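You operate a simulated robot arm through the tools that you are given. There is no shell and no other tool. Be economical: measure what you need, move in short steps, check, and stop when the job is done.

The job below is to be done with a simulated robot arm. You get a single attempt, and the scene is never put back.

TASK
Blank off ports 27 and 29, then put the water on briefly.
Fine: blue cap on 27, white cap on 29, clamps tight; red lever open three seconds or more, then shut; nothing leaks.

It is judged by the outcome, as a careful person would: the job done as asked, and still so three seconds after it is handed in. It fails if anything else is knocked over, pushed out of place, dropped, spilled or broken. Lids that push on must go on centred and level and be pressed home; caps that screw on are set level and turned clockwise until they are tight.

THE ROBOT
A 7-joint arm with a two-finger gripper, hanging from a carriage that runs on a rail from [0, -63] to [-9, 2817] (x, y) and turns from -1.292 to 10.699 rad about z. Base frame: it is fixed where the carriage stands at the start and does not move with it; the origin is on the floor, on the carriage's upright axis, x ahead of it, y to its left, z up; the surface under the hand at the start is at about z = 860. Lengths are in mm, angles in rad, forces in N, time in s.
With the tool pointing down near the work surface it reaches from about 100 to 480 mm from the robot's upright axis, wherever it stands. Its first joint turns from -2.897 to 2.897 rad. Places, roughly: blue cap (5x5x3 cm) [400, -100, 900]; green cap (5x5x3 cm) [400, -300, 900]; red lever under the ports [200, 0, 700]; steel port behind the black wing knob [-100, -300, 900]; steel port behind the blue wing knob [-400, -300, 900]; steel port behind the yellow wing knob [100, -300, 900]; white cap (5x5x3 cm) [400, -200, 900]. Payload 1.37 kg.
The tool frame sits at the grasp point between the pads (the TCP): z along the fingers, y along the line on which they close. The tips reach 16 mm beyond it. Largest opening 92 mm; the body of the gripper starts 74 mm behind the TCP.
Orientation is that of the tool frame in the base frame, as a unit quaternion [w, x, y, z]. With the fingers straight down and closing along the base's y, the tool's x points along the base's -x, its y along +y and its z along -z.

THE INTERFACE
- The arm moves only by the tool step_arm. Its argument "increments" is text: rows parted by semicolons, each of 7 numbers parted by spaces: the turn, a rotation vector about the tool's x, y, z in degrees, then the shift along the tool's x, y, z in mm, then the opening in per cent of the stroke, from 0 (shut) to 100 (fully open). In form: wx wy wz tx ty tz jaw; .... A call has 1 to 10 rows; each row shifts and turns the commanded pose from where the row before left it, along the tool's axes as they then stand. Rows are played at 5 a second. More than 50 mm and 0.15 rad between two rows, or a gripper value outside its range, and nothing of the call is played. A pose out of reach is approached as far as the arm can. The call stops where the force on the tool passes 40 N (or 10 N more than at its start, if that is more) or the arm is blocked; 0.2 s more then pass. Each finger halts on what it meets, pressing with about 26 N; the grip force reading is that of the motor and also rises with nothing between the fingers. The clock runs only during rows and for 0.2 s after the last one: add rows that do not move to give the fingers time. The reply holds the time, the measured pose of the TCP, the force on the tool along the base axes, the opening and the grip force, in the units named above and with some noise, with the torque about the TCP (base axes, N m) and any sound that the robot's microphone picked up.
- Cameras (640 x 400 px; columns grow to the right, rows downward): "scene" is now at [195.7, -56.5, 1724.3]; the picture's right is [-0.99, 0.10, 0.00], its down [0.09, 0.93, -0.36] and it looks along [-0.04, -0.36, -0.93] (base axes); focal length 281 px, centre (320, 200). "wrist" rides on the gripper at [71, 19, -111] in the tool frame; the picture's right is [-0.26, 0.97, 0.00], its down [-0.78, -0.21, -0.59] and it looks along [-0.57, -0.15, 0.81] (tool axes); focal length 280 px, centre (320, 200). There is no depth. A picture from a camera that has moved, and an enlarged one, comes with that camera's place and axes in the base frame and with its lens.
- snapshot(camera): a new picture of that camera. The clock stands still meanwhile.
- slide_trunk(by): slides the trunk up (or, below 0, down) by that many mm; the arm and the scene camera ride with it, the base frame stays. It gives what a move gives, with no picture.
- drive_base(legs): drives the robot by 1 to 6 legs, each [ahead, left, turn to the left] in mm, mm and rad, along the robot's own axes; the way and the turn of a leg run together, so that a leg with both is an arc; at most 1500 mm and 3.142 rad a leg. The arm and the cameras ride along, it lands a little off, and it stops where it bumps. It keeps to its track: a leg is cut to what the track allows. It gives what a move gives.
- pan_tilt(pan, tilt): turns the head with the scene camera to pan (to the left, within 2.705 rad either way) and tilt (down, from -0.506 to 1.204), counted from straight ahead of the robot. It gives what a move gives.
- inspect(camera, box): a new picture of the part [left, top, right, bottom] of that camera's present view, enlarged. The clock stands still meanwhile.
- job_done(): hands the job in; it is judged then, once.

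Work in short steps. Places have to be worked out from the pictures, the camera data and where the tool is seen: move nearer, look again, correct. Check each grasp and each placing, and mend what went wrong. You have 120 turns and 82 pictures in all, those below and enlarged ones among them. Open the gripper and draw the arm clear of the work before you hand the job in, unless the task says otherwise; then end with one line.

The tools are called after "Emit:" as name(argument=value, ...) on one line, values as JSON. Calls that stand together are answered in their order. step_arm: Moves the arm, as the interface text tells. Its arguments: {"type":"object","properties":{"increments":{"type":"string"}},"required":["increments"]} The other tools are called the same way: slide_trunk (by) slides the trunk up or down; drive_base (legs) drives the base; pan_tilt (pan, tilt) turns the head that bears the scene camera; snapshot (camera) takes a picture; inspect (camera, box) takes an enlarged picture of a part of a camera's view; job_done () hands the job in.

At the start:

```text
time_s: 0.0
tcp_pos: [-81.3, -384.2, 1181.9]
ee_rot: [-0.001, -0.001, 1.0, 0.0]
force: [-0.6, 0.7, 0.8]
ft_torque: [-0.02, 0.02, 0.02]
grip_width: 91.7
grip_force: 0.1
trunk travel left (down, up): [-550.0, 110.0]
robot x, y, heading: [-1.3, 1.4, -0.005]
head pan, tilt: [-1.672, 1.201]
```

scene: 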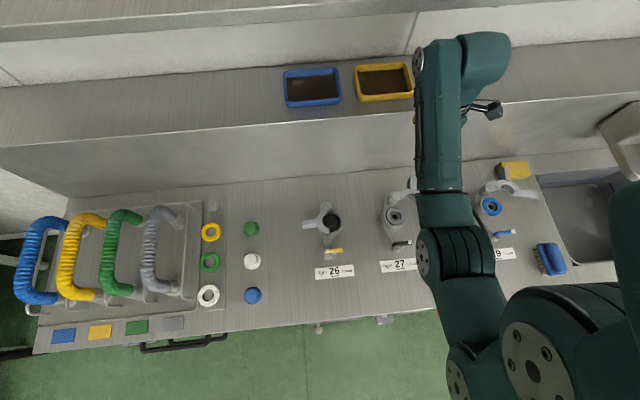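
wrist: 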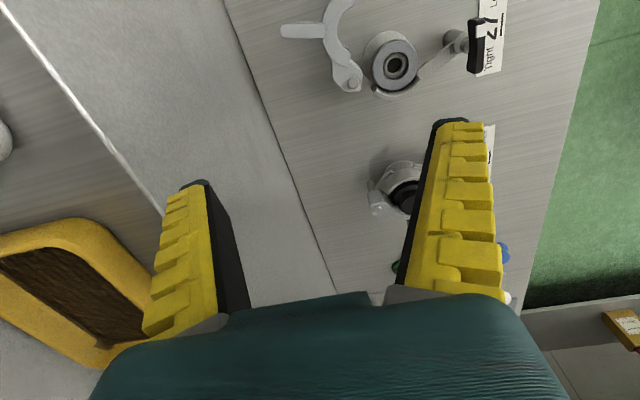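

The scene shows the bench with ports 26, 27, (28 probably hidden), 29, the three caps and gaskets. I'll take enlarged views of the important parts.

Emit:
inspect(camera="scene", box=[180, 150, 340, 330])

Emit:
inspect(camera="scene", box=[290, 150, 570, 330])

Emit:
inspect(camera="wrist", box=[270, 0, 530, 220])

```text
2.22 times, centred on (260, 240) of scene
camera zoom: at [195.7, -56.5, 1724.3], right [-0.99, 0.1, 0.0], down [0.09, 0.93, -0.36], along [-0.04, -0.36, -0.93], focal length 624 px, centre (453, 111)
```

zoom: 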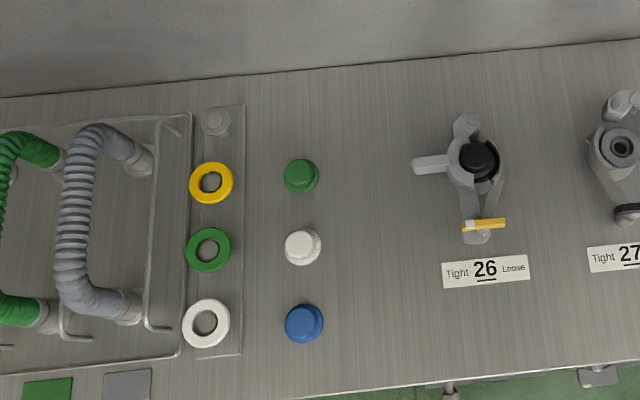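

```text
2.22 times, centred on (430, 240) of scene
camera zoom: at [195.7, -56.5, 1724.3], right [-0.99, 0.1, 0.0], down [0.09, 0.93, -0.36], along [-0.04, -0.36, -0.93], focal length 624 px, centre (76, 111)
```

zoom: 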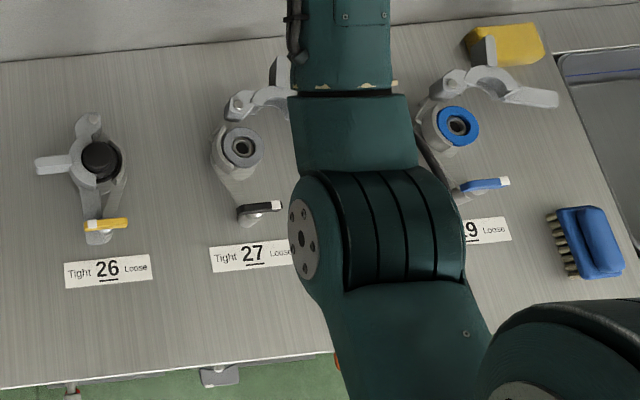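

```text
1.82 times, centred on (400, 110) of wrist
camera zoom: at [-151.4, -363.8, 1292.4], right [0.26, 0.97, 0.0], down [0.78, -0.21, 0.59], along [0.57, -0.15, -0.81], focal length 510 px, centre (174, 364)
```

zoom: 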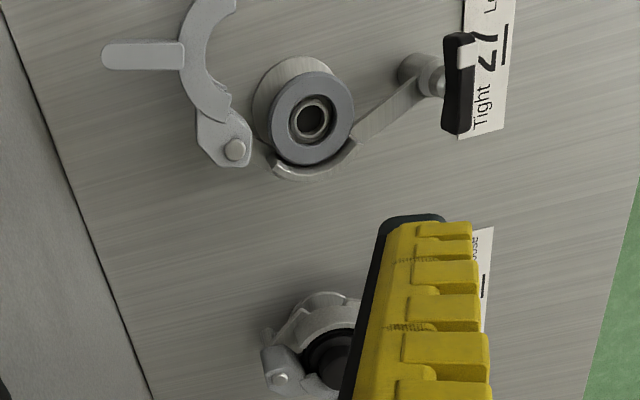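

I'll zoom tighter on ports 27 and 26, which are visible now, to see how the clamp works and whether a gasket is seated.

Emit:
inspect(camera="scene", box=[370, 170, 450, 280])

Emit:
inspect(camera="scene", box=[290, 185, 370, 290])

Emit:
step_arm(increments="0 0 0 0 45 0 0;0 0 0 -45 0 0 0;0 0 0 -45 0 0 0;0 0 0 -45 0 0 0")

```text
3.64 times, centred on (410, 225) of scene
camera zoom: at [195.7, -56.5, 1724.3], right [-0.99, 0.1, 0.0], down [0.09, 0.93, -0.36], along [-0.04, -0.36, -0.93], focal length 1021 px, centre (-7, 109)
```

zoom: 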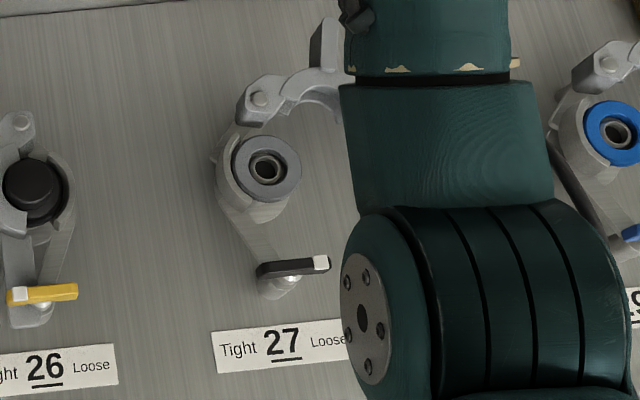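

```text
3.81 times, centred on (330, 238) of scene
camera zoom: at [195.7, -56.5, 1724.3], right [-0.99, 0.1, 0.0], down [0.09, 0.93, -0.36], along [-0.04, -0.36, -0.93], focal length 1070 px, centre (282, 57)
```

zoom: 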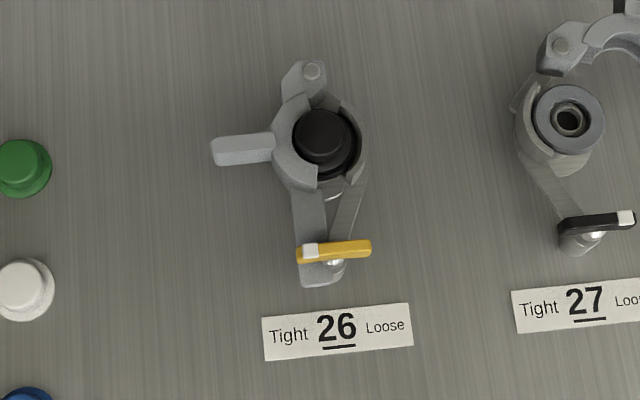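

```text
time_s: 1.0
tcp_pos: [52.4, -338.6, 1182.0]
ee_rot: [0.0, 0.0, 1.0, 0.0]
force: [0.5, 0.6, -0.8]
ft_torque: [-0.02, -0.05, -0.01]
grip_width: 0.1
grip_force: 26.4
trunk travel left (down, up): [-550.0, 110.0]
robot x, y, heading: [4.4, 2.1, 0.002]
head pan, tilt: [-1.672, 1.201]
```

Gaskets look present on both ports. I'll drive the carriage to the end of its rail towards the bench and look at everything again.

Emit:
drive_base(legs=[[0, -60, 0]])

Emit:
snapshot(camera="scene")

Emit:
snapshot(camera="wrist")

```text
time_s: 2.0
tcp_pos: [53.4, -397.6, 1180.4]
ee_rot: [0.001, 0.0, 1.0, 0.0]
force: [0.8, -0.2, -0.4]
ft_torque: [-0.01, -0.02, 0.01]
grip_width: 0.0
grip_force: 26.2
trunk travel left (down, up): [-550.0, 110.0]
robot x, y, heading: [2.3, -61.6, 0.0]
head pan, tilt: [-1.672, 1.201]
```

```text
74 pictures are left
camera scene: at [195.9, -116.7, 1724.3], right [-0.99, 0.1, 0.0], down [0.09, 0.93, -0.36], along [-0.04, -0.36, -0.93], focal length 281 px, centre (320, 200)
```

scene: 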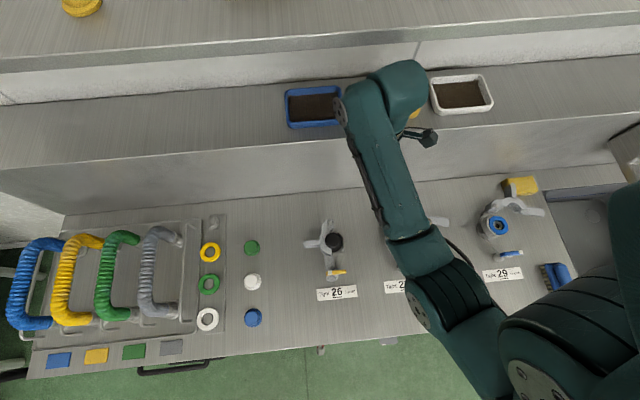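

```text
73 pictures are left
camera wrist: at [-17.7, -378.6, 1291.6], right [0.26, 0.97, 0.0], down [0.78, -0.21, 0.59], along [0.57, -0.15, -0.81], focal length 280 px, centre (320, 200)
```

wrist: 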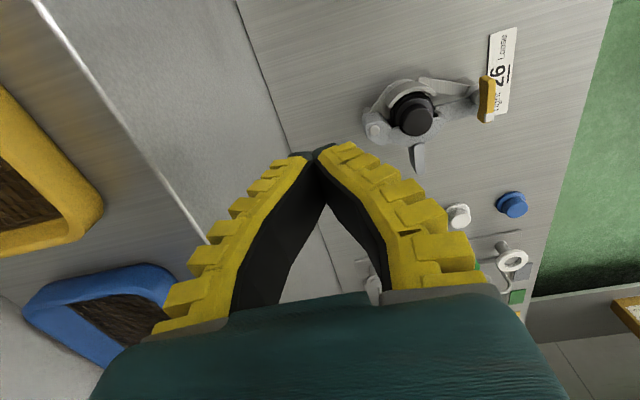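

Carriage is at y≈-61. I'll move the hand over the blue cap (estimated [378,-109]) staying high, then look with the wrist camera.

Emit:
step_arm(increments="0 0 0 -32.5 28.8 0 100;0 0 0 -32.5 28.8 0 100;0 0 0 -32.5 28.8 0 100;0 0 0 -32.5 28.8 0 100;0 0 0 -32.5 28.8 0 100;0 0 0 -32.5 28.8 0 100;0 0 0 -32.5 28.8 0 100;0 0 0 -32.5 28.8 0 100;0 0 0 -32.5 28.8 0 100;0 0 0 -32.5 28.8 0 100")

Emit:
step_arm(increments="0 0 0 0 0 45 100;0 0 0 0 0 45 100;0 0 0 0 0 45 100;0 0 0 0 0 45 100;0 0 0 0 0 0 100")

Emit:
snapshot(camera="wrist")

Emit:
snapshot(camera="scene")

```text
time_s: 4.2
tcp_pos: [377.5, -109.4, 1180.1]
ee_rot: [0.0, 0.001, 1.0, -0.001]
force: [-0.4, 0.5, -0.3]
ft_torque: [-0.01, -0.03, -0.01]
grip_width: 91.6
grip_force: 0.1
trunk travel left (down, up): [-550.0, 110.0]
robot x, y, heading: [-0.3, -59.7, -0.002]
head pan, tilt: [-1.672, 1.201]
```

```text
time_s: 5.4
tcp_pos: [380.4, -108.9, 1002.5]
ee_rot: [0.0, 0.0, 1.0, -0.001]
force: [0.5, 0.4, 0.1]
ft_torque: [-0.02, -0.02, 0.0]
grip_width: 91.6
grip_force: 0.1
trunk travel left (down, up): [-550.0, 110.0]
robot x, y, heading: [-2.1, -59.0, -0.003]
head pan, tilt: [-1.672, 1.201]
```

```text
72 pictures are left
camera wrist: at [308.0, -89.7, 1112.2], right [0.26, 0.96, 0.0], down [0.78, -0.21, 0.59], along [0.57, -0.15, -0.81], focal length 280 px, centre (320, 200)
```

wrist: 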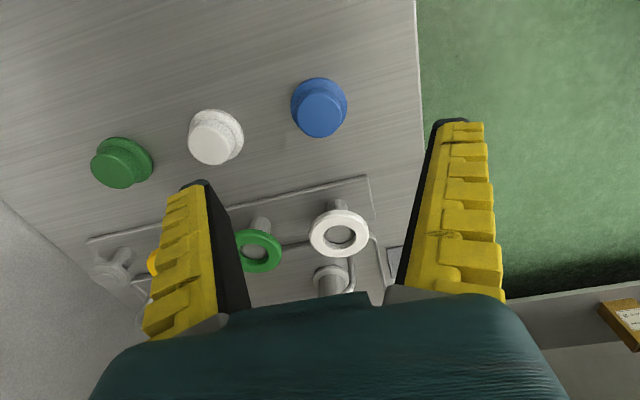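

```text
71 pictures are left
camera scene: at [195.8, -116.7, 1724.3], right [-0.99, 0.1, 0.0], down [0.09, 0.93, -0.36], along [-0.04, -0.36, -0.93], focal length 281 px, centre (320, 200)
```

scene: 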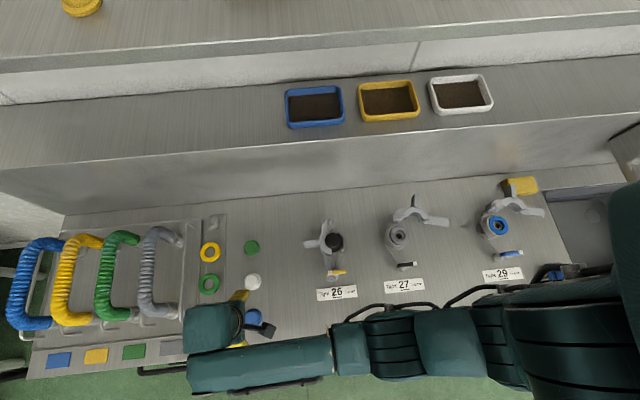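

Now the ports are in plain view. I'll zoom on both ports and on the caps.

Emit:
inspect(camera="scene", box=[360, 180, 440, 290])

Emit:
inspect(camera="scene", box=[465, 170, 555, 285])

Emit:
inspect(camera="wrist", box=[160, 50, 380, 190])

```text
3.64 times, centred on (400, 235) of scene
camera zoom: at [195.8, -116.7, 1724.3], right [-0.99, 0.1, 0.0], down [0.09, 0.93, -0.36], along [-0.04, -0.36, -0.93], focal length 1021 px, centre (29, 73)
```

zoom: 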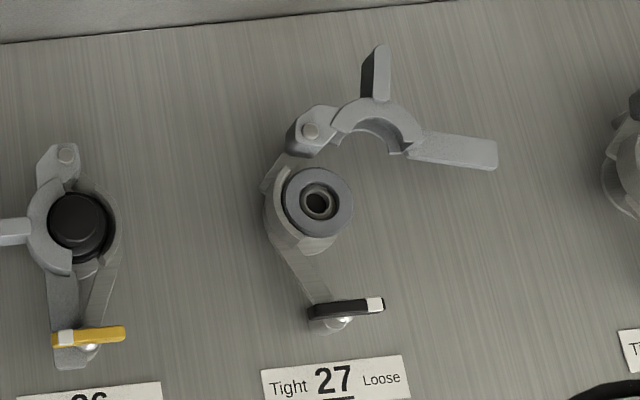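

```text
3.48 times, centred on (510, 228) of scene
camera zoom: at [195.8, -116.7, 1724.3], right [-0.99, 0.1, 0.0], down [0.09, 0.93, -0.36], along [-0.04, -0.36, -0.93], focal length 976 px, centre (-341, 104)
```

zoom: 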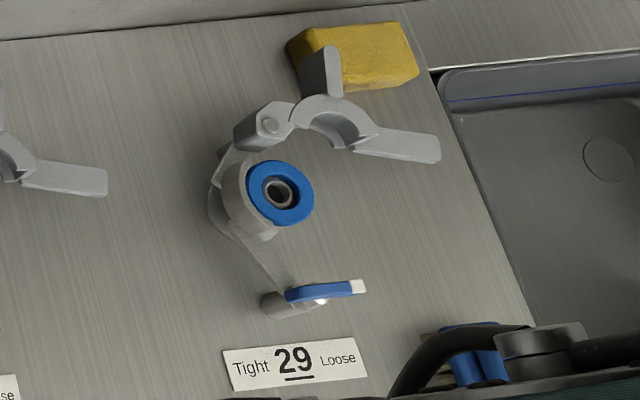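

```text
2.86 times, centred on (270, 120) of wrist
camera zoom: at [308.0, -89.7, 1112.2], right [0.26, 0.96, 0.0], down [0.78, -0.21, 0.59], along [0.57, -0.15, -0.81], focal length 801 px, centre (463, 429)
```

zoom: 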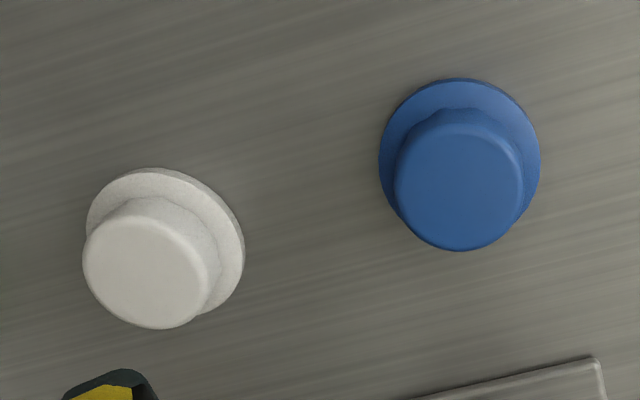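

Cap shape: a 47 mm flange with a ~36 mm neck, total height ~30 mm. The hand is nearly over the blue cap; I'll descend to just above it and check the centring.

Emit:
step_arm(increments="0 0 0 0 0 40 100;0 0 0 0 0 30 100;0 0 0 0 0 0 100")

Emit:
snapshot(camera="wrist")

```text
time_s: 6.2
tcp_pos: [380.6, -110.2, 929.4]
ee_rot: [0.0, 0.001, 1.0, 0.0]
force: [-0.1, 0.0, 0.5]
ft_torque: [-0.01, -0.02, -0.01]
grip_width: 92.0
grip_force: 0.0
trunk travel left (down, up): [-550.0, 110.0]
robot x, y, heading: [-1.2, -63.0, 0.001]
head pan, tilt: [-1.672, 1.201]
```

```text
67 pictures are left
camera wrist: at [309.5, -89.8, 1039.8], right [0.26, 0.96, 0.0], down [0.78, -0.21, 0.59], along [0.57, -0.15, -0.81], focal length 280 px, centre (320, 200)
```

wrist: 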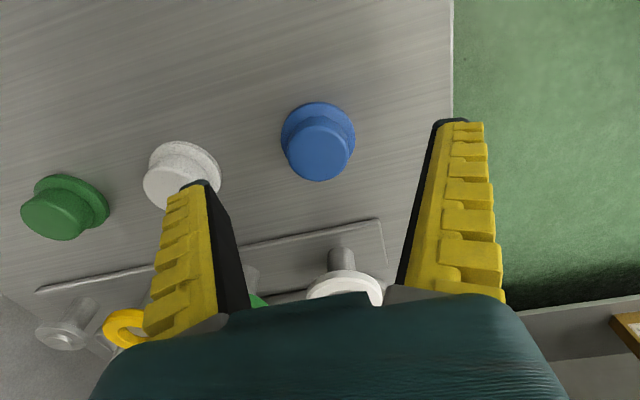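

The cap is centred between the fingers. I'll descend 41 mm and close on the neck.

Emit:
step_arm(increments="0 0 0 0 1 25 100;0 0 0 0 0 16 100;0 0 0 0 0 0 100;0 0 0 0 0 0 30;0 0 0 0 0 0 0;0 0 0 0 0 0 0;0 0 0 0 0 0 0;0 0 0 0 0 0 0")

Emit:
snapshot(camera="wrist")

```text
time_s: 8.0
tcp_pos: [381.8, -109.2, 890.3]
ee_rot: [0.001, 0.0, 1.0, 0.0]
force: [-2.0, -0.8, 9.8]
ft_torque: [0.02, -0.21, 0.01]
grip_width: 31.8
grip_force: 25.7
trunk travel left (down, up): [-550.0, 110.0]
robot x, y, heading: [1.5, -59.5, 0.001]
head pan, tilt: [-1.672, 1.201]
```

```text
66 pictures are left
camera wrist: at [310.9, -89.9, 1000.4], right [0.26, 0.97, 0.0], down [0.78, -0.21, 0.59], along [0.57, -0.15, -0.81], focal length 280 px, centre (320, 200)
```

wrist: 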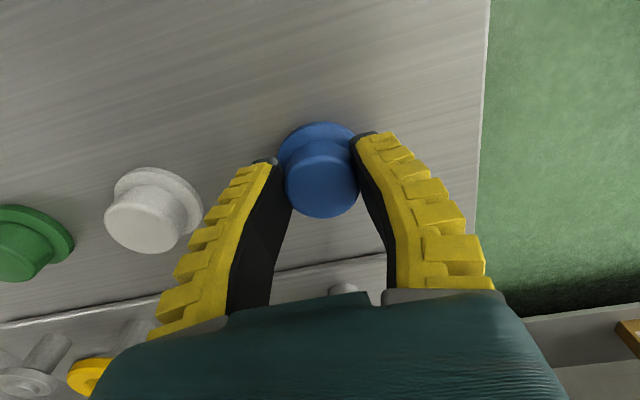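

Grip reads 31.8 mm on the neck, with the tips just touching the flange. I'll lift 60 mm and check that the cap came along level.

Emit:
step_arm(increments="0 0 0 0 0 -10 0;0 0 0 0 0 -25 0;0 0 0 0 0 -40 0;0 0 0 0 0 -45 0;0 0 0 0 0 0 0")

Emit:
inspect(camera="wrist", box=[220, 90, 420, 250])

```text
time_s: 9.2
tcp_pos: [378.0, -110.4, 1010.8]
ee_rot: [0.0, 0.0, 1.0, 0.0]
force: [0.2, 0.8, -0.4]
ft_torque: [-0.03, 0.01, 0.03]
grip_width: 29.7
grip_force: 26.3
trunk travel left (down, up): [-550.0, 110.0]
robot x, y, heading: [-1.4, -59.3, -0.003]
head pan, tilt: [-1.672, 1.201]
```

```text
2.50 times, centred on (320, 170) of wrist
camera zoom: at [306.4, -89.9, 1121.7], right [0.26, 0.96, 0.0], down [0.78, -0.21, 0.59], along [0.57, -0.15, -0.81], focal length 701 px, centre (320, 275)
```

zoom: 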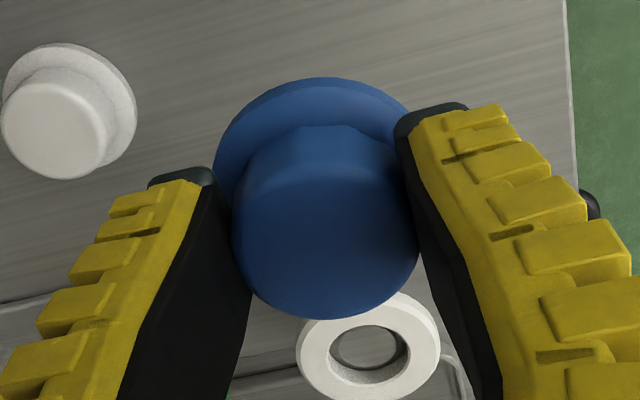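

The cap is held by the waist under its head. I'll carry it at z≈1010 to above port 27.

Emit:
step_arm(increments="0 0 0 43.8 -18 0 0;0 0 0 43.8 -18 0 0;0 0 0 43.8 -18 0 0;0 0 0 43.8 -18 0 0;0 0 0 43.8 -18 0 0;0 0 0 43.8 -18 0 0;0 0 0 43.8 -18 0 0;0 0 0 43.8 -18 0 0;0 0 0 43.8 -18 0 0;0 0 0 43.8 -18 0 0")

Emit:
snapshot(camera="wrist")

Emit:
snapshot(camera="scene")

```text
time_s: 11.4
tcp_pos: [-60.5, -289.0, 1009.8]
ee_rot: [-0.001, 0.0, 1.0, 0.0]
force: [-0.2, 0.5, -0.6]
ft_torque: [-0.04, 0.04, 0.0]
grip_width: 29.8
grip_force: 26.1
trunk travel left (down, up): [-550.0, 110.0]
robot x, y, heading: [-0.9, -60.2, 0.0]
head pan, tilt: [-1.672, 1.201]
```

```text
64 pictures are left
camera wrist: at [-131.0, -269.3, 1120.2], right [0.26, 0.97, 0.0], down [0.78, -0.21, 0.59], along [0.57, -0.15, -0.81], focal length 280 px, centre (320, 200)
```

wrist: 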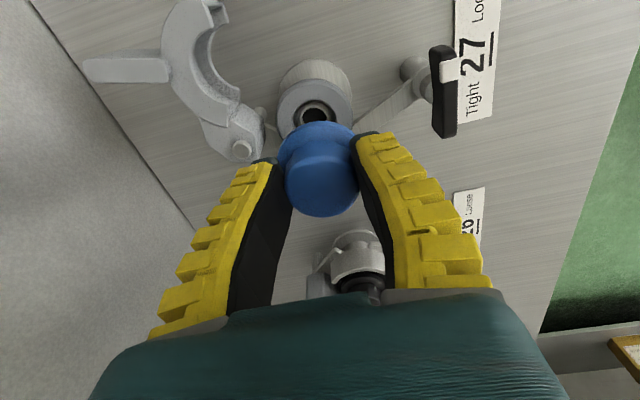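

```text
63 pictures are left
camera scene: at [195.9, -116.6, 1724.4], right [-0.99, 0.1, 0.0], down [0.09, 0.93, -0.36], along [-0.04, -0.36, -0.93], focal length 281 px, centre (320, 200)
```

scene: 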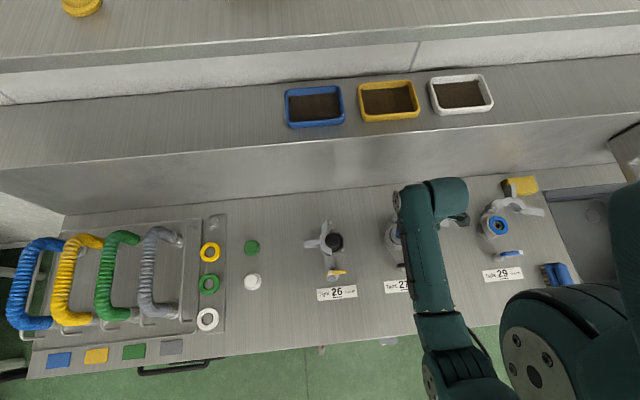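

The gasket is visible just beyond the cap. I'll zoom to measure the cap-to-gasket offset.

Emit:
inspect(camera="wrist", box=[230, 40, 410, 220])

```text
2.22 times, centred on (320, 130) of wrist
camera zoom: at [-131.0, -269.3, 1120.2], right [0.26, 0.97, 0.0], down [0.78, -0.21, 0.59], along [0.57, -0.15, -0.81], focal length 623 px, centre (320, 356)
```

zoom: 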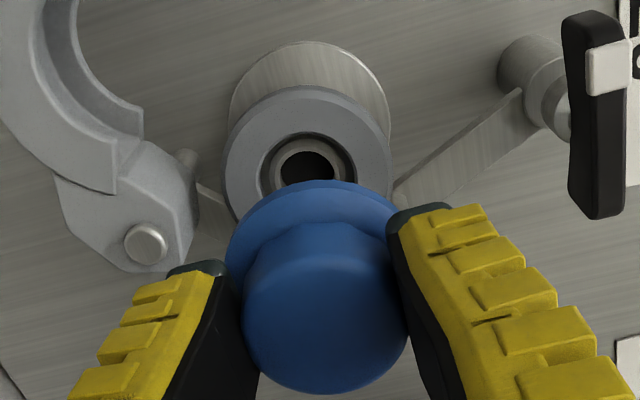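

Gasket centre estimated at about [-62,-291, 917]. I'll lower so the cap's underside is about 15 mm above it, then recheck.

Emit:
step_arm(increments="0 0 0 2 -2 20 0;0 0 0 0 0 20 0;0 0 0 0 0 5 0;0 0 0 0 0 0 0")

Emit:
inspect(camera="wrist", box=[230, 60, 410, 240])

Emit:
inspect(camera="scene", box=[360, 180, 440, 290])

```text
time_s: 12.4
tcp_pos: [-61.6, -292.2, 964.2]
ee_rot: [0.0, 0.0, 1.0, 0.0]
force: [0.0, 0.3, -1.2]
ft_torque: [0.05, 0.03, 0.01]
grip_width: 29.6
grip_force: 26.2
trunk travel left (down, up): [-550.0, 110.0]
robot x, y, heading: [0.5, -58.7, 0.004]
head pan, tilt: [-1.672, 1.201]
```

```text
2.22 times, centred on (320, 150) of wrist
camera zoom: at [-132.3, -271.8, 1075.6], right [0.26, 0.97, 0.0], down [0.78, -0.21, 0.59], along [0.57, -0.15, -0.81], focal length 623 px, centre (320, 311)
```

zoom: 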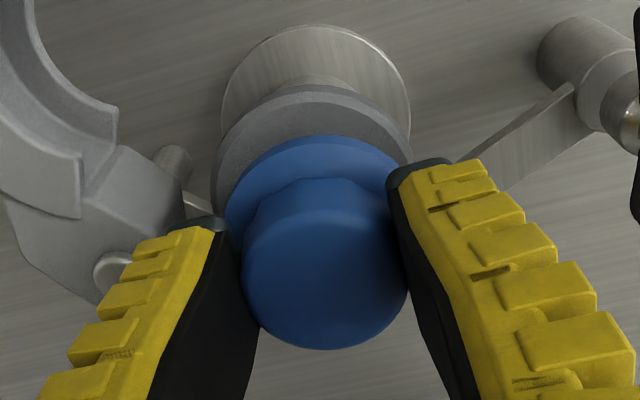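

```text
3.64 times, centred on (400, 235) of scene
camera zoom: at [195.9, -116.7, 1724.3], right [-0.99, 0.1, 0.0], down [0.09, 0.93, -0.36], along [-0.04, -0.36, -0.93], focal length 1021 px, centre (29, 73)
```

zoom: 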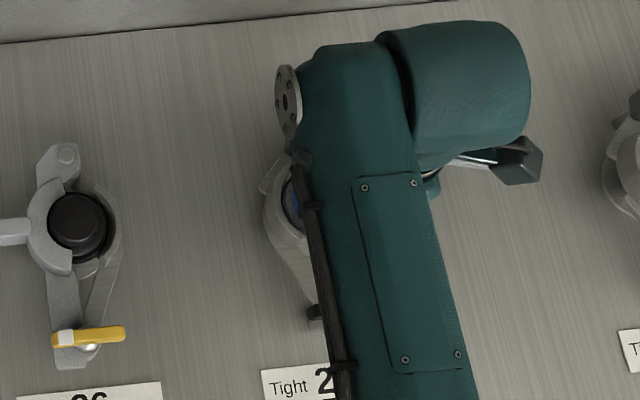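

Triangulating gives the gasket at about [-60.5,-293, 907], dead below the cap to within ~1-2 mm. I'll correct by 1 mm and lower another 17 mm.

Emit:
step_arm(increments="0 0 0 -1 -1 10 0;0 0 0 0 0 7 0;0 0 0 0 0 0 0")

Emit:
inspect(camera="wrist", box=[230, 60, 410, 240])

```text
time_s: 13.2
tcp_pos: [-60.3, -292.9, 949.3]
ee_rot: [0.0, 0.001, 1.0, 0.0]
force: [-0.8, 7.4, 18.1]
ft_torque: [0.04, -0.32, 0.1]
grip_width: 33.2
grip_force: 26.5
trunk travel left (down, up): [-550.0, 110.0]
robot x, y, heading: [-1.8, -60.0, -0.0]
head pan, tilt: [-1.672, 1.201]
```

```text
2.22 times, centred on (320, 150) of wrist
camera zoom: at [-131.4, -272.5, 1060.2], right [0.26, 0.96, 0.0], down [0.78, -0.21, 0.59], along [0.57, -0.15, -0.81], focal length 623 px, centre (320, 311)
```

zoom: 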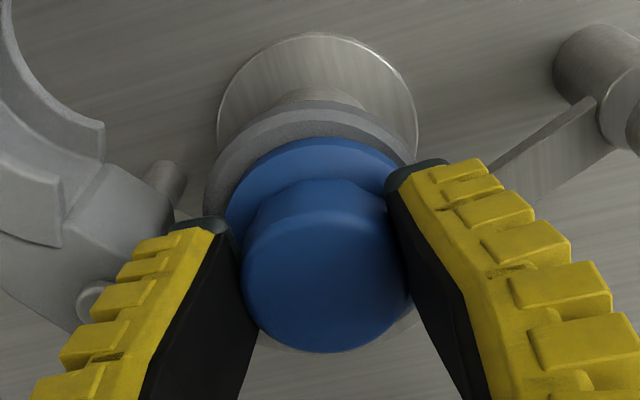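

The cap has touched down (18 N). I'll zoom closely on the contact to judge centring before releasing.

Emit:
inspect(camera="wrist", box=[275, 90, 355, 140])

```text
8.00 times, centred on (315, 115) of wrist
camera zoom: at [-131.4, -272.5, 1060.2], right [0.26, 0.96, 0.0], down [0.78, -0.21, 0.59], along [0.57, -0.15, -0.81], focal length 2243 px, centre (360, 880)
```

zoom: 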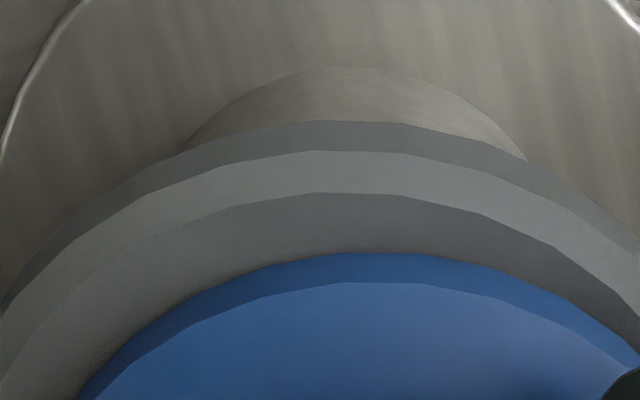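

The cap's edge shows a wider gasket margin on the -x side and a little on the -y side, so it sits ~3 mm off. I'll raise 5 mm, shift, and look again.

Emit:
step_arm(increments="0 0 0 0 0 -5 0;0 0 0 3 -1.5 0 0;0 0 0 0 0 0 0")

Emit:
inspect(camera="wrist", box=[255, 80, 375, 160])

```text
time_s: 14.0
tcp_pos: [-63.8, -293.6, 953.0]
ee_rot: [0.0, 0.0, 1.0, 0.0]
force: [0.0, -0.3, -0.7]
ft_torque: [0.02, -0.01, 0.02]
grip_width: 29.7
grip_force: 25.9
trunk travel left (down, up): [-550.0, 110.0]
robot x, y, heading: [0.4, -60.5, 0.0]
head pan, tilt: [-1.672, 1.201]
```

```text
5.00 times, centred on (315, 120) of wrist
camera zoom: at [-134.7, -273.8, 1063.7], right [0.26, 0.97, 0.0], down [0.78, -0.21, 0.59], along [0.57, -0.15, -0.81], focal length 1402 px, centre (345, 600)
```

zoom: 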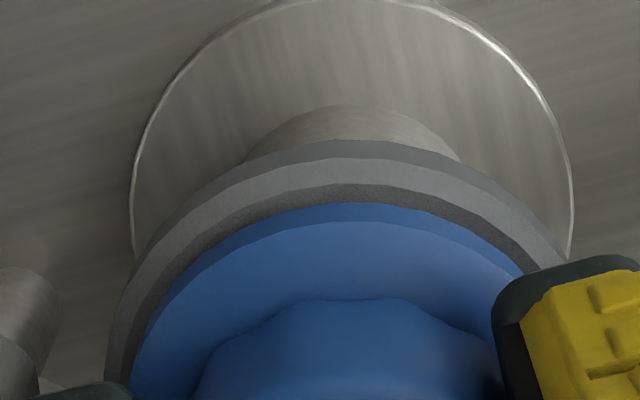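

Now the margins are nearly even. I'll shift back +1 mm in x and lower to contact again.

Emit:
step_arm(increments="0 0 0 -1.2 0 2 0;0 0 0 0 0 3 0;0 0 0 0 0 1 0;0 0 0 0 0 0 0")

Emit:
inspect(camera="wrist", box=[255, 80, 375, 160])

```text
time_s: 15.0
tcp_pos: [-62.2, -293.0, 947.8]
ee_rot: [0.0, 0.0, 1.0, -0.001]
force: [1.0, 5.7, 20.8]
ft_torque: [0.12, -0.11, 0.06]
grip_width: 32.5
grip_force: 25.7
trunk travel left (down, up): [-550.0, 110.0]
robot x, y, heading: [-0.8, -60.0, -0.001]
head pan, tilt: [-1.672, 1.201]
```

```text
5.00 times, centred on (315, 120) of wrist
camera zoom: at [-133.3, -274.5, 1057.8], right [0.26, 0.97, 0.0], down [0.78, -0.21, 0.59], along [0.57, -0.16, -0.81], focal length 1402 px, centre (345, 600)
```

zoom: 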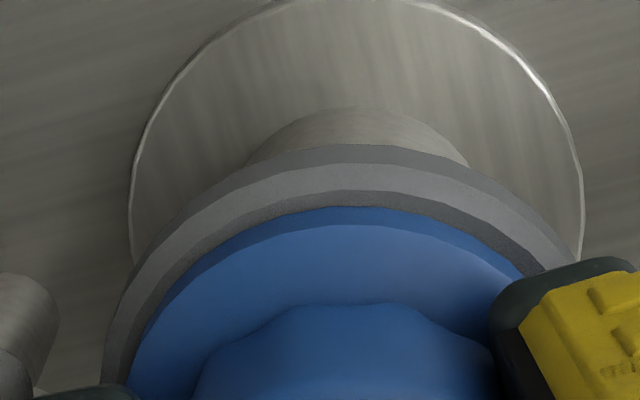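

Margins look even all round and the cap rests on the gasket. I'll ease up 1.5 mm, open the fingers, retract and check.

Emit:
step_arm(increments="0 0 0 0 0 -1 0;0 0 0 0 0 0 55;0 0 0 0 0 0 60;0 0 0 0 0 0 60;0 0 0 0 0 -30 60;0 0 0 0 0 -40 60;0 0 0 0 0 -30 60;0 0 0 0 0 0 60")

Emit:
inspect(camera="wrist", box=[200, 0, 520, 200])

```text
time_s: 16.8
tcp_pos: [-61.5, -293.0, 1048.0]
ee_rot: [0.001, 0.0, 1.0, 0.001]
force: [0.1, -1.0, -0.3]
ft_torque: [0.07, 0.0, 0.02]
grip_width: 57.9
grip_force: 1.8
trunk travel left (down, up): [-550.0, 110.0]
robot x, y, heading: [-2.8, -58.2, 0.001]
head pan, tilt: [-1.672, 1.201]
```

```text
2.00 times, centred on (360, 100) of wrist
camera zoom: at [-131.9, -273.8, 1157.6], right [0.26, 0.96, 0.0], down [0.78, -0.21, 0.59], along [0.57, -0.15, -0.81], focal length 561 px, centre (240, 400)
```

zoom: 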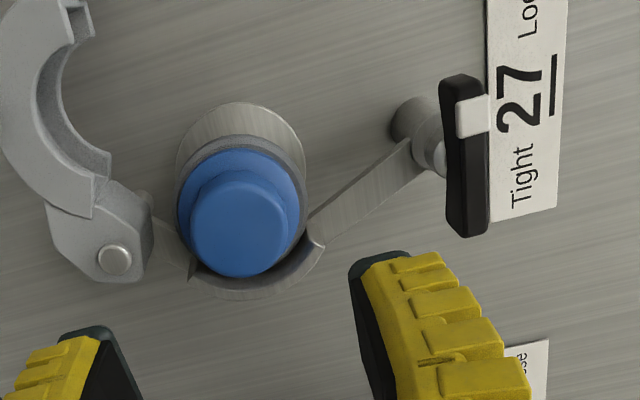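

The blue cap sits on port 27. Next I'll close the clamp by pushing its long arm from behind; first I move the closed fingers to about [-170,-357] high up and look.

Emit:
step_arm(increments="0 0 0 36 -21 0 0;0 0 0 36 -21 0 0;0 0 0 36.5 -22 0 0;0 0 0 0 0 40 0;0 0 0 0 0 30 0;0 0 0 0 0 0 0")

Emit:
snapshot(camera="wrist")

Emit:
snapshot(camera="scene")

```text
time_s: 18.2
tcp_pos: [-172.3, -359.2, 976.4]
ee_rot: [0.0, 0.0, 1.0, 0.0]
force: [0.7, 0.9, -0.2]
ft_torque: [-0.01, -0.02, 0.0]
grip_width: 0.0
grip_force: 26.4
trunk travel left (down, up): [-550.0, 110.0]
robot x, y, heading: [4.2, -58.6, 0.001]
head pan, tilt: [-1.672, 1.201]
```

```text
54 pictures are left
camera wrist: at [-243.3, -338.9, 1087.5], right [0.26, 0.96, 0.0], down [0.78, -0.21, 0.59], along [0.57, -0.15, -0.81], focal length 280 px, centre (320, 200)
```

wrist: 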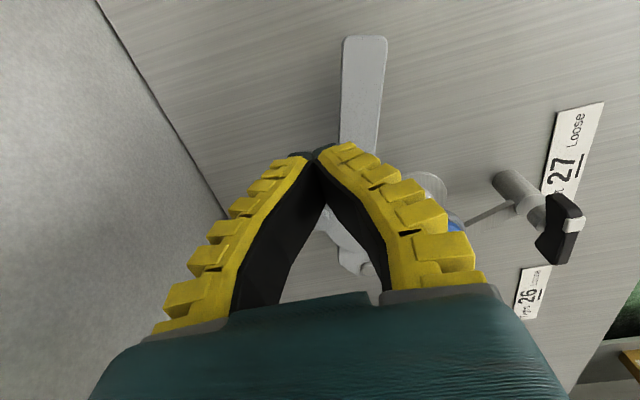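

```text
53 pictures are left
camera scene: at [195.9, -116.7, 1724.4], right [-0.99, 0.1, 0.0], down [0.09, 0.93, -0.36], along [-0.04, -0.36, -0.93], focal length 281 px, centre (320, 200)
```

scene: 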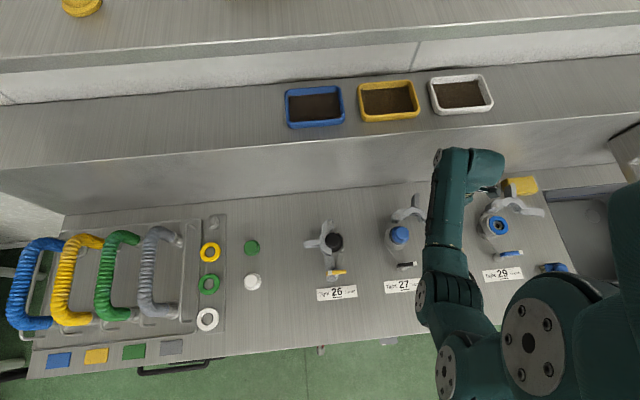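

The long arm lies about y≈-324 (26 mm wide), just ahead of the fingers. I'll lower to z≈915 and push towards +y along the arc in steps.

Emit:
step_arm(increments="0 0 0 0 0 30 0;0 0 0 0 0 31 0;0 0 0 0 6 0 0;0 0 0 0 8 0 0;0 0 0 -1 10 0 0;0 0 0 -2 10 0 0;0 0 0 -2 10 0 0;0 0 0 0 0 0 0")

Emit:
snapshot(camera="wrist")

```text
time_s: 20.0
tcp_pos: [-165.6, -317.0, 918.5]
ee_rot: [0.001, 0.001, 1.0, -0.002]
force: [12.0, -5.8, 26.1]
ft_torque: [0.44, -0.34, -0.27]
grip_width: 0.2
grip_force: 26.1
trunk travel left (down, up): [-550.0, 110.0]
robot x, y, heading: [0.1, -58.2, -0.001]
head pan, tilt: [-1.672, 1.201]
```

```text
52 pictures are left
camera wrist: at [-235.5, -296.7, 1028.7], right [0.26, 0.97, 0.0], down [0.78, -0.21, 0.59], along [0.57, -0.16, -0.81], focal length 280 px, centre (320, 200)
```

wrist: 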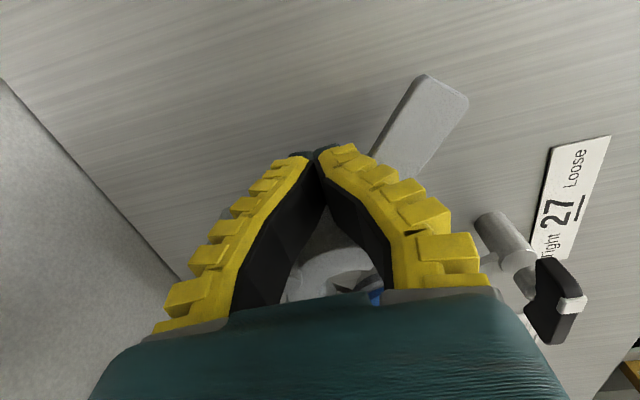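

The clamp arm is swinging, but there's 26 N upward so the tips ride on something; I'll raise 5 mm and continue the arc.

Emit:
step_arm(increments="0 0 0 0 -2 -5 0;0 0 0 -3 7 0 0;0 0 0 -4 7 0 0;0 0 0 -4 7 0 0;0 0 0 -5 7 0 0;0 0 0 0 0 0 0")

Emit:
snapshot(camera="wrist")

```text
time_s: 21.4
tcp_pos: [-150.9, -287.5, 921.5]
ee_rot: [0.001, 0.0, 1.0, 0.001]
force: [0.1, -0.1, 0.4]
ft_torque: [0.01, 0.0, 0.01]
grip_width: 0.3
grip_force: 25.9
trunk travel left (down, up): [-550.0, 110.0]
robot x, y, heading: [1.0, -59.1, 0.003]
head pan, tilt: [-1.672, 1.201]
```

```text
51 pictures are left
camera wrist: at [-221.6, -268.0, 1032.2], right [0.26, 0.97, 0.0], down [0.78, -0.21, 0.59], along [0.57, -0.15, -0.81], focal length 280 px, centre (320, 200)
```

wrist: 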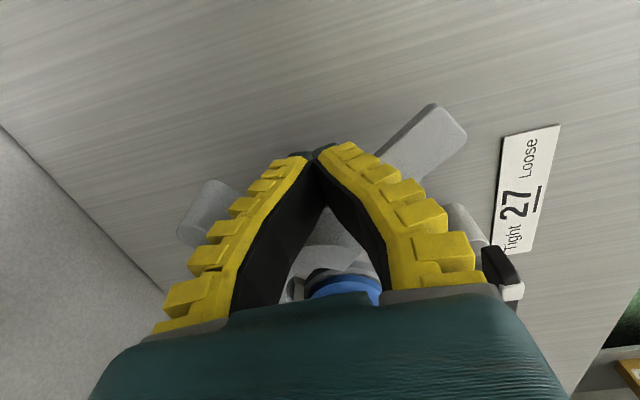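

Going well with no load now. Continue the arc towards the closed position.

Emit:
step_arm(increments="0 0 0 -6 7 0 0;0 0 0 -7 7 0 0;0 0 0 -7 6 0 0;0 0 0 -8 5 0 0;0 0 0 -8 5 0 0;0 0 0 0 0 0 0")

Emit:
snapshot(camera="wrist")

```text
time_s: 22.8
tcp_pos: [-112.6, -256.4, 920.6]
ee_rot: [0.0, 0.0, 1.0, 0.0]
force: [-0.4, -0.1, -0.5]
ft_torque: [-0.02, 0.03, -0.02]
grip_width: 0.0
grip_force: 26.1
trunk travel left (down, up): [-550.0, 110.0]
robot x, y, heading: [2.8, -59.9, -0.003]
head pan, tilt: [-1.672, 1.201]
```

```text
50 pictures are left
camera wrist: at [-184.3, -237.5, 1031.9], right [0.26, 0.96, 0.0], down [0.78, -0.21, 0.59], along [0.57, -0.15, -0.81], focal length 280 px, centre (320, 200)
```

wrist: 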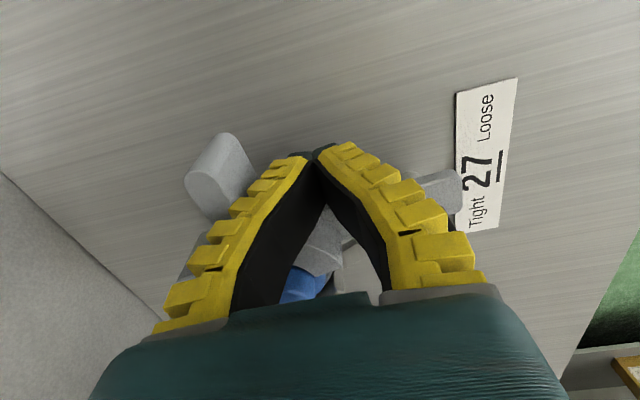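

Nearly closed. I'll push the remaining part mostly along +x, watching force.

Emit:
step_arm(increments="0 0 0 -6 3 0 0;0 0 0 -6 3 0 0;0 0 0 -6 2 0 0;0 0 0 -5 2 0 0;0 0 0 0 0 0 0")

Emit:
snapshot(camera="wrist")

Emit:
inspect(camera="scene", box=[360, 180, 440, 290])

```text
time_s: 23.6
tcp_pos: [-107.8, -253.1, 923.8]
ee_rot: [-0.01, 0.004, 1.0, -0.004]
force: [-27.4, -3.4, -8.2]
ft_torque: [0.2, -0.18, -0.79]
grip_width: 0.0
grip_force: 26.2
trunk travel left (down, up): [-550.0, 110.0]
robot x, y, heading: [-2.7, -61.6, -0.001]
head pan, tilt: [-1.672, 1.201]
stopped in row 3: the force on the tool passed its limit at 44 N (the readings are from after the stop); the commanded pose is now the measured one
```

```text
49 pictures are left
camera wrist: at [-176.9, -231.5, 1035.9], right [0.27, 0.96, -0.01], down [0.79, -0.21, 0.58], along [0.55, -0.16, -0.82], focal length 280 px, centre (320, 200)
```

wrist: 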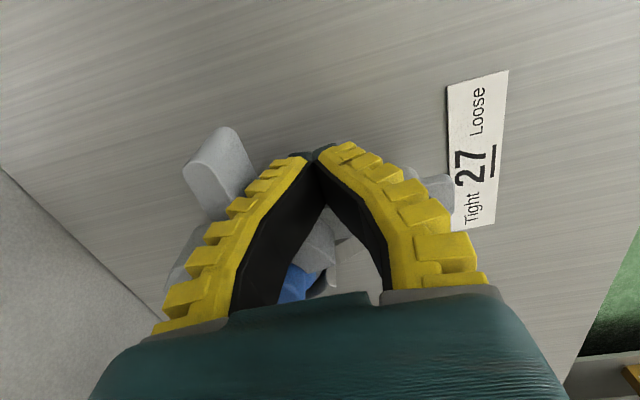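

```text
3.64 times, centred on (400, 235) of scene
camera zoom: at [193.7, -117.2, 1723.5], right [-0.99, 0.1, 0.0], down [0.09, 0.93, -0.36], along [-0.04, -0.36, -0.93], focal length 1021 px, centre (29, 73)
```

zoom: 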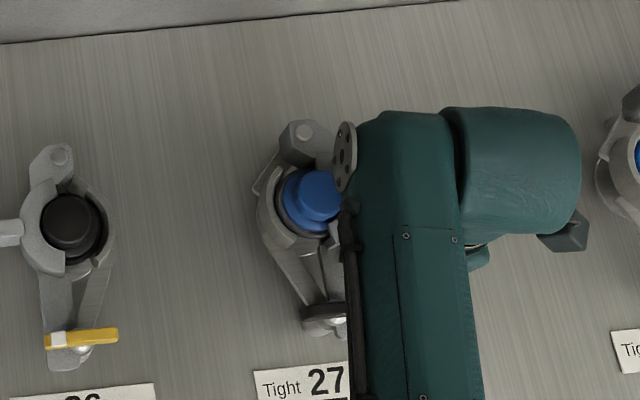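

Stopped at 44 N: clamp arm meets something. I'll back away, lift, and look at it.

Emit:
step_arm(increments="0 0 0 10 0 0 0;0 0 0 20 0 0 0;0 0 0 10 0 -30 0;0 0 0 40 0 -20 0;0 0 0 40 0 0 0;0 0 0 40 0 0 0;0 0 0 0 0 0 0")

Emit:
inspect(camera="scene", box=[370, 190, 430, 280])

```text
time_s: 25.2
tcp_pos: [-261.3, -249.5, 974.7]
ee_rot: [-0.004, 0.003, 1.0, -0.001]
force: [0.3, -0.9, 0.1]
ft_torque: [-0.01, 0.02, -0.01]
grip_width: 0.1
grip_force: 26.2
trunk travel left (down, up): [-550.0, 110.0]
robot x, y, heading: [2.4, -57.6, -0.007]
head pan, tilt: [-1.672, 1.201]
```

```text
4.44 times, centred on (400, 235) of scene
camera zoom: at [195.7, -116.9, 1724.3], right [-0.99, 0.1, 0.0], down [0.09, 0.93, -0.36], along [-0.04, -0.36, -0.93], focal length 1248 px, centre (-36, 44)
```

zoom: 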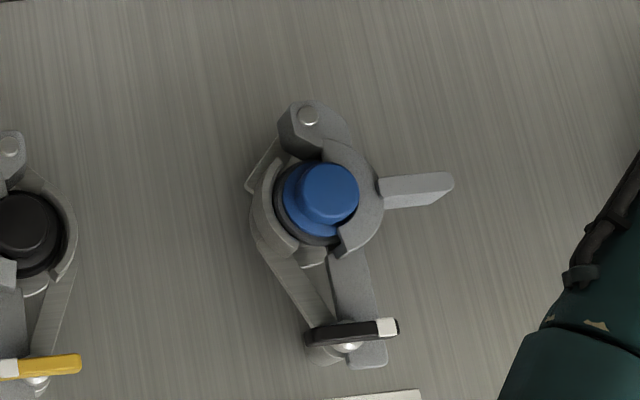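

The clamp halves are closed like on port 26, mirrored, with the arm under the wing knob. Next I go above the black wing knob (≈[-61,-207]) with fingers open across it.

Emit:
step_arm(increments="0 0 0 0 20 -15 60;0 0 0 0 20 0 60;0 0 0 -40 0 0 60;0 0 0 -40 0 0 60;0 0 0 -40 0 0 60;0 0 0 -40 0 0 60;0 0 0 -40 0 0 60;0 0 0 0 0 0 60")

Emit:
snapshot(camera="wrist")

```text
time_s: 27.0
tcp_pos: [-62.6, -210.4, 986.5]
ee_rot: [-0.004, 0.003, 1.0, -0.001]
force: [0.2, 0.1, -0.1]
ft_torque: [-0.03, -0.01, 0.0]
grip_width: 57.9
grip_force: 2.1
trunk travel left (down, up): [-550.0, 110.0]
robot x, y, heading: [0.3, -61.1, -0.0]
head pan, tilt: [-1.672, 1.201]
```

```text
46 pictures are left
camera wrist: at [-132.0, -189.8, 1098.0], right [0.27, 0.96, -0.01], down [0.78, -0.21, 0.58], along [0.56, -0.16, -0.81], focal length 280 px, centre (320, 200)
```

wrist: 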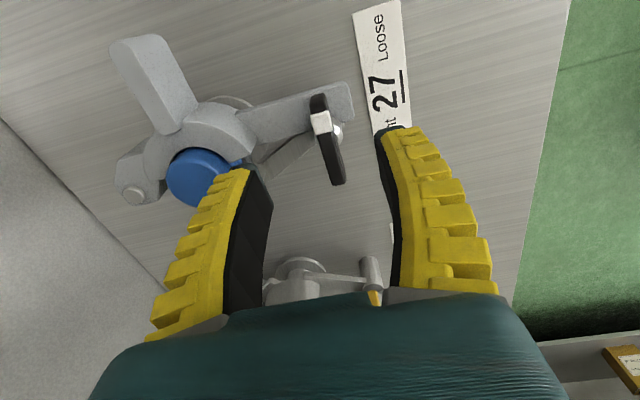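

The wing lies along x, centre about [-57,-206, 925]. I'll descend to TCP z≈935 with a fine correction and look.

Emit:
step_arm(increments="-0.3 -0.4 0 -5 4 20 60;0 0 0 0 0 20 60;0 0 0 0 0 10 60;0 0 0 0 0 0 60")

Emit:
snapshot(camera="wrist")

```text
time_s: 28.0
tcp_pos: [-56.7, -205.8, 936.8]
ee_rot: [-0.002, 0.003, 1.0, 0.001]
force: [-1.3, 11.8, 27.4]
ft_torque: [-1.33, 0.32, -0.2]
grip_width: 50.2
grip_force: 1.2
trunk travel left (down, up): [-550.0, 110.0]
robot x, y, heading: [-0.5, -59.8, -0.005]
head pan, tilt: [-1.672, 1.201]
```

```text
45 pictures are left
camera wrist: at [-128.1, -185.1, 1047.7], right [0.27, 0.96, 0.0], down [0.78, -0.22, 0.59], along [0.56, -0.16, -0.81], focal length 280 px, centre (320, 200)
```

wrist: 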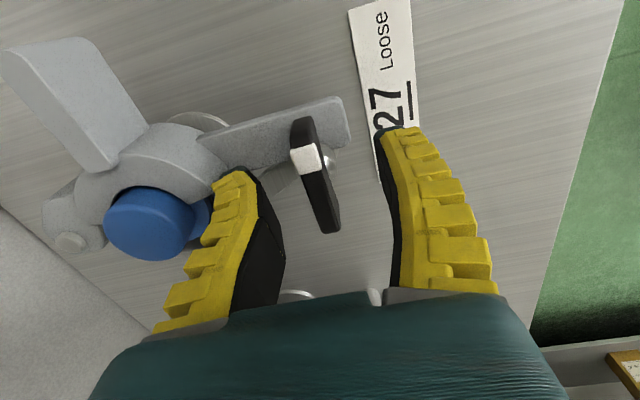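

A fingertip touched the clamp (27 N). I'll raise, narrow the opening to ~34 mm and descend again.

Emit:
step_arm(increments="0 0 0 2 0 -12 60;0 0 0 0 0 0 36;0 0 0 0 0 0 36;0 0 0 0 0 6 36;0 0 0 0 0 6 36;0 0 0 0 0 5 36;0 0 0 0 0 5 36;0 0 0 0 0 0 36")

Emit:
snapshot(camera="wrist")

```text
time_s: 29.8
tcp_pos: [-58.5, -206.8, 927.5]
ee_rot: [-0.002, 0.003, 1.0, 0.0]
force: [-0.5, 0.3, -1.0]
ft_torque: [-0.01, -0.03, 0.01]
grip_width: 36.9
grip_force: 3.3
trunk travel left (down, up): [-550.0, 110.0]
robot x, y, heading: [0.6, -57.9, 0.002]
head pan, tilt: [-1.672, 1.201]
```

```text
44 pictures are left
camera wrist: at [-128.5, -187.1, 1037.9], right [0.27, 0.96, 0.0], down [0.78, -0.22, 0.59], along [0.57, -0.16, -0.81], focal length 280 px, centre (320, 200)
```

wrist: 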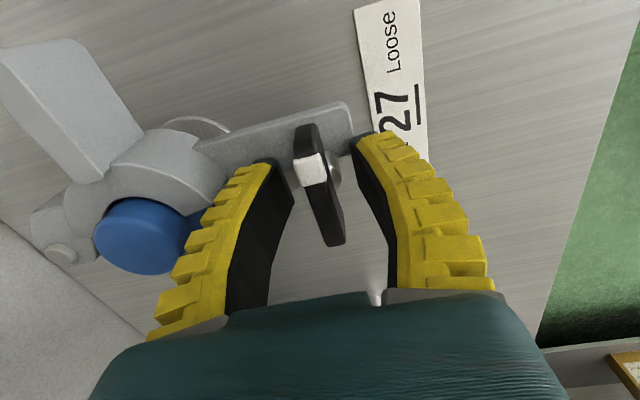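

Clear now. I'll lower 4 mm and close on the wing.

Emit:
step_arm(increments="0 0 0 0 0 4 36;0 0 0 0 0 0 0;0 0 0 0 0 0 0;0 0 0 0 0 0 0;0 0 0 0 0 0 0")

Emit:
snapshot(camera="wrist")

```text
time_s: 31.0
tcp_pos: [-58.8, -205.9, 923.0]
ee_rot: [-0.002, 0.003, 1.0, 0.001]
force: [-2.0, 8.3, 28.7]
ft_torque: [0.08, 0.22, -0.06]
grip_width: 10.2
grip_force: 27.5
trunk travel left (down, up): [-550.0, 110.0]
robot x, y, heading: [-0.3, -62.7, -0.003]
head pan, tilt: [-1.672, 1.201]
```

```text
43 pictures are left
camera wrist: at [-129.7, -186.1, 1034.2], right [0.27, 0.96, 0.0], down [0.78, -0.22, 0.59], along [0.56, -0.16, -0.81], focal length 280 px, centre (320, 200)
```

wrist: 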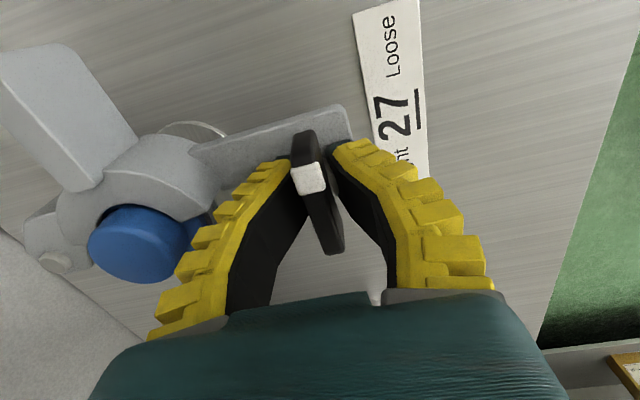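

Gripping the wing (10.2 mm). I'll ease up 2 mm and turn clockwise (positive about tool z) in 8° rows.

Emit:
step_arm(increments="0 0 0 0 0 -2 0;0 0 8 0 0 0 0;0 0 8 0 0 0 0;0 0 8 0 0 0 0;0 0 8 0 0 0 0;0 0 8 0 0 0 0;0 0 0 0 0 0 0")

Emit:
snapshot(camera="wrist")

```text
time_s: 32.6
tcp_pos: [-59.0, -205.2, 925.3]
ee_rot: [-0.003, 0.346, 0.938, 0.001]
force: [-13.1, 1.2, -12.5]
ft_torque: [0.28, 0.13, 0.01]
grip_width: 9.8
grip_force: 28.3
trunk travel left (down, up): [-550.0, 110.0]
robot x, y, heading: [-3.7, -58.5, 0.003]
head pan, tilt: [-1.672, 1.201]
```

```text
42 pictures are left
camera wrist: at [-100.4, -145.2, 1036.0], right [0.82, 0.57, 0.0], down [0.46, -0.67, 0.58], along [0.33, -0.48, -0.81], focal length 280 px, centre (320, 200)
```

wrist: 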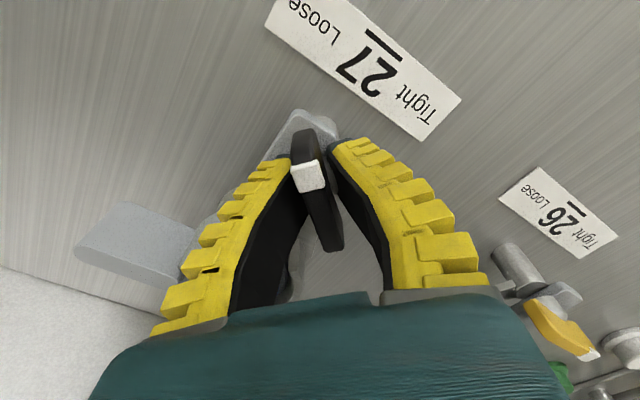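

The wing turns with the hand. I'll continue clockwise, following the knob down slightly.

Emit:
step_arm(increments="0 0 8 0 0 0.5 0;0 0 8 0 0 0.3 0;0 0 8 0 0 0.2 0;0 0 8 0 0 0.2 0;0 0 8 0 0 0.2 0;0 0 8 0 0 0.2 0;0 0 8 0 0 0.2 0;0 0 0 0 0 0 0")

```text
time_s: 34.4
tcp_pos: [-58.7, -205.4, 924.4]
ee_rot: [-0.002, 0.746, 0.666, -0.001]
force: [-7.7, 10.1, 16.8]
ft_torque: [0.11, -0.12, -0.03]
grip_width: 9.5
grip_force: 27.8
trunk travel left (down, up): [-550.0, 110.0]
robot x, y, heading: [3.8, -62.1, 0.002]
head pan, tilt: [-1.672, 1.201]
```

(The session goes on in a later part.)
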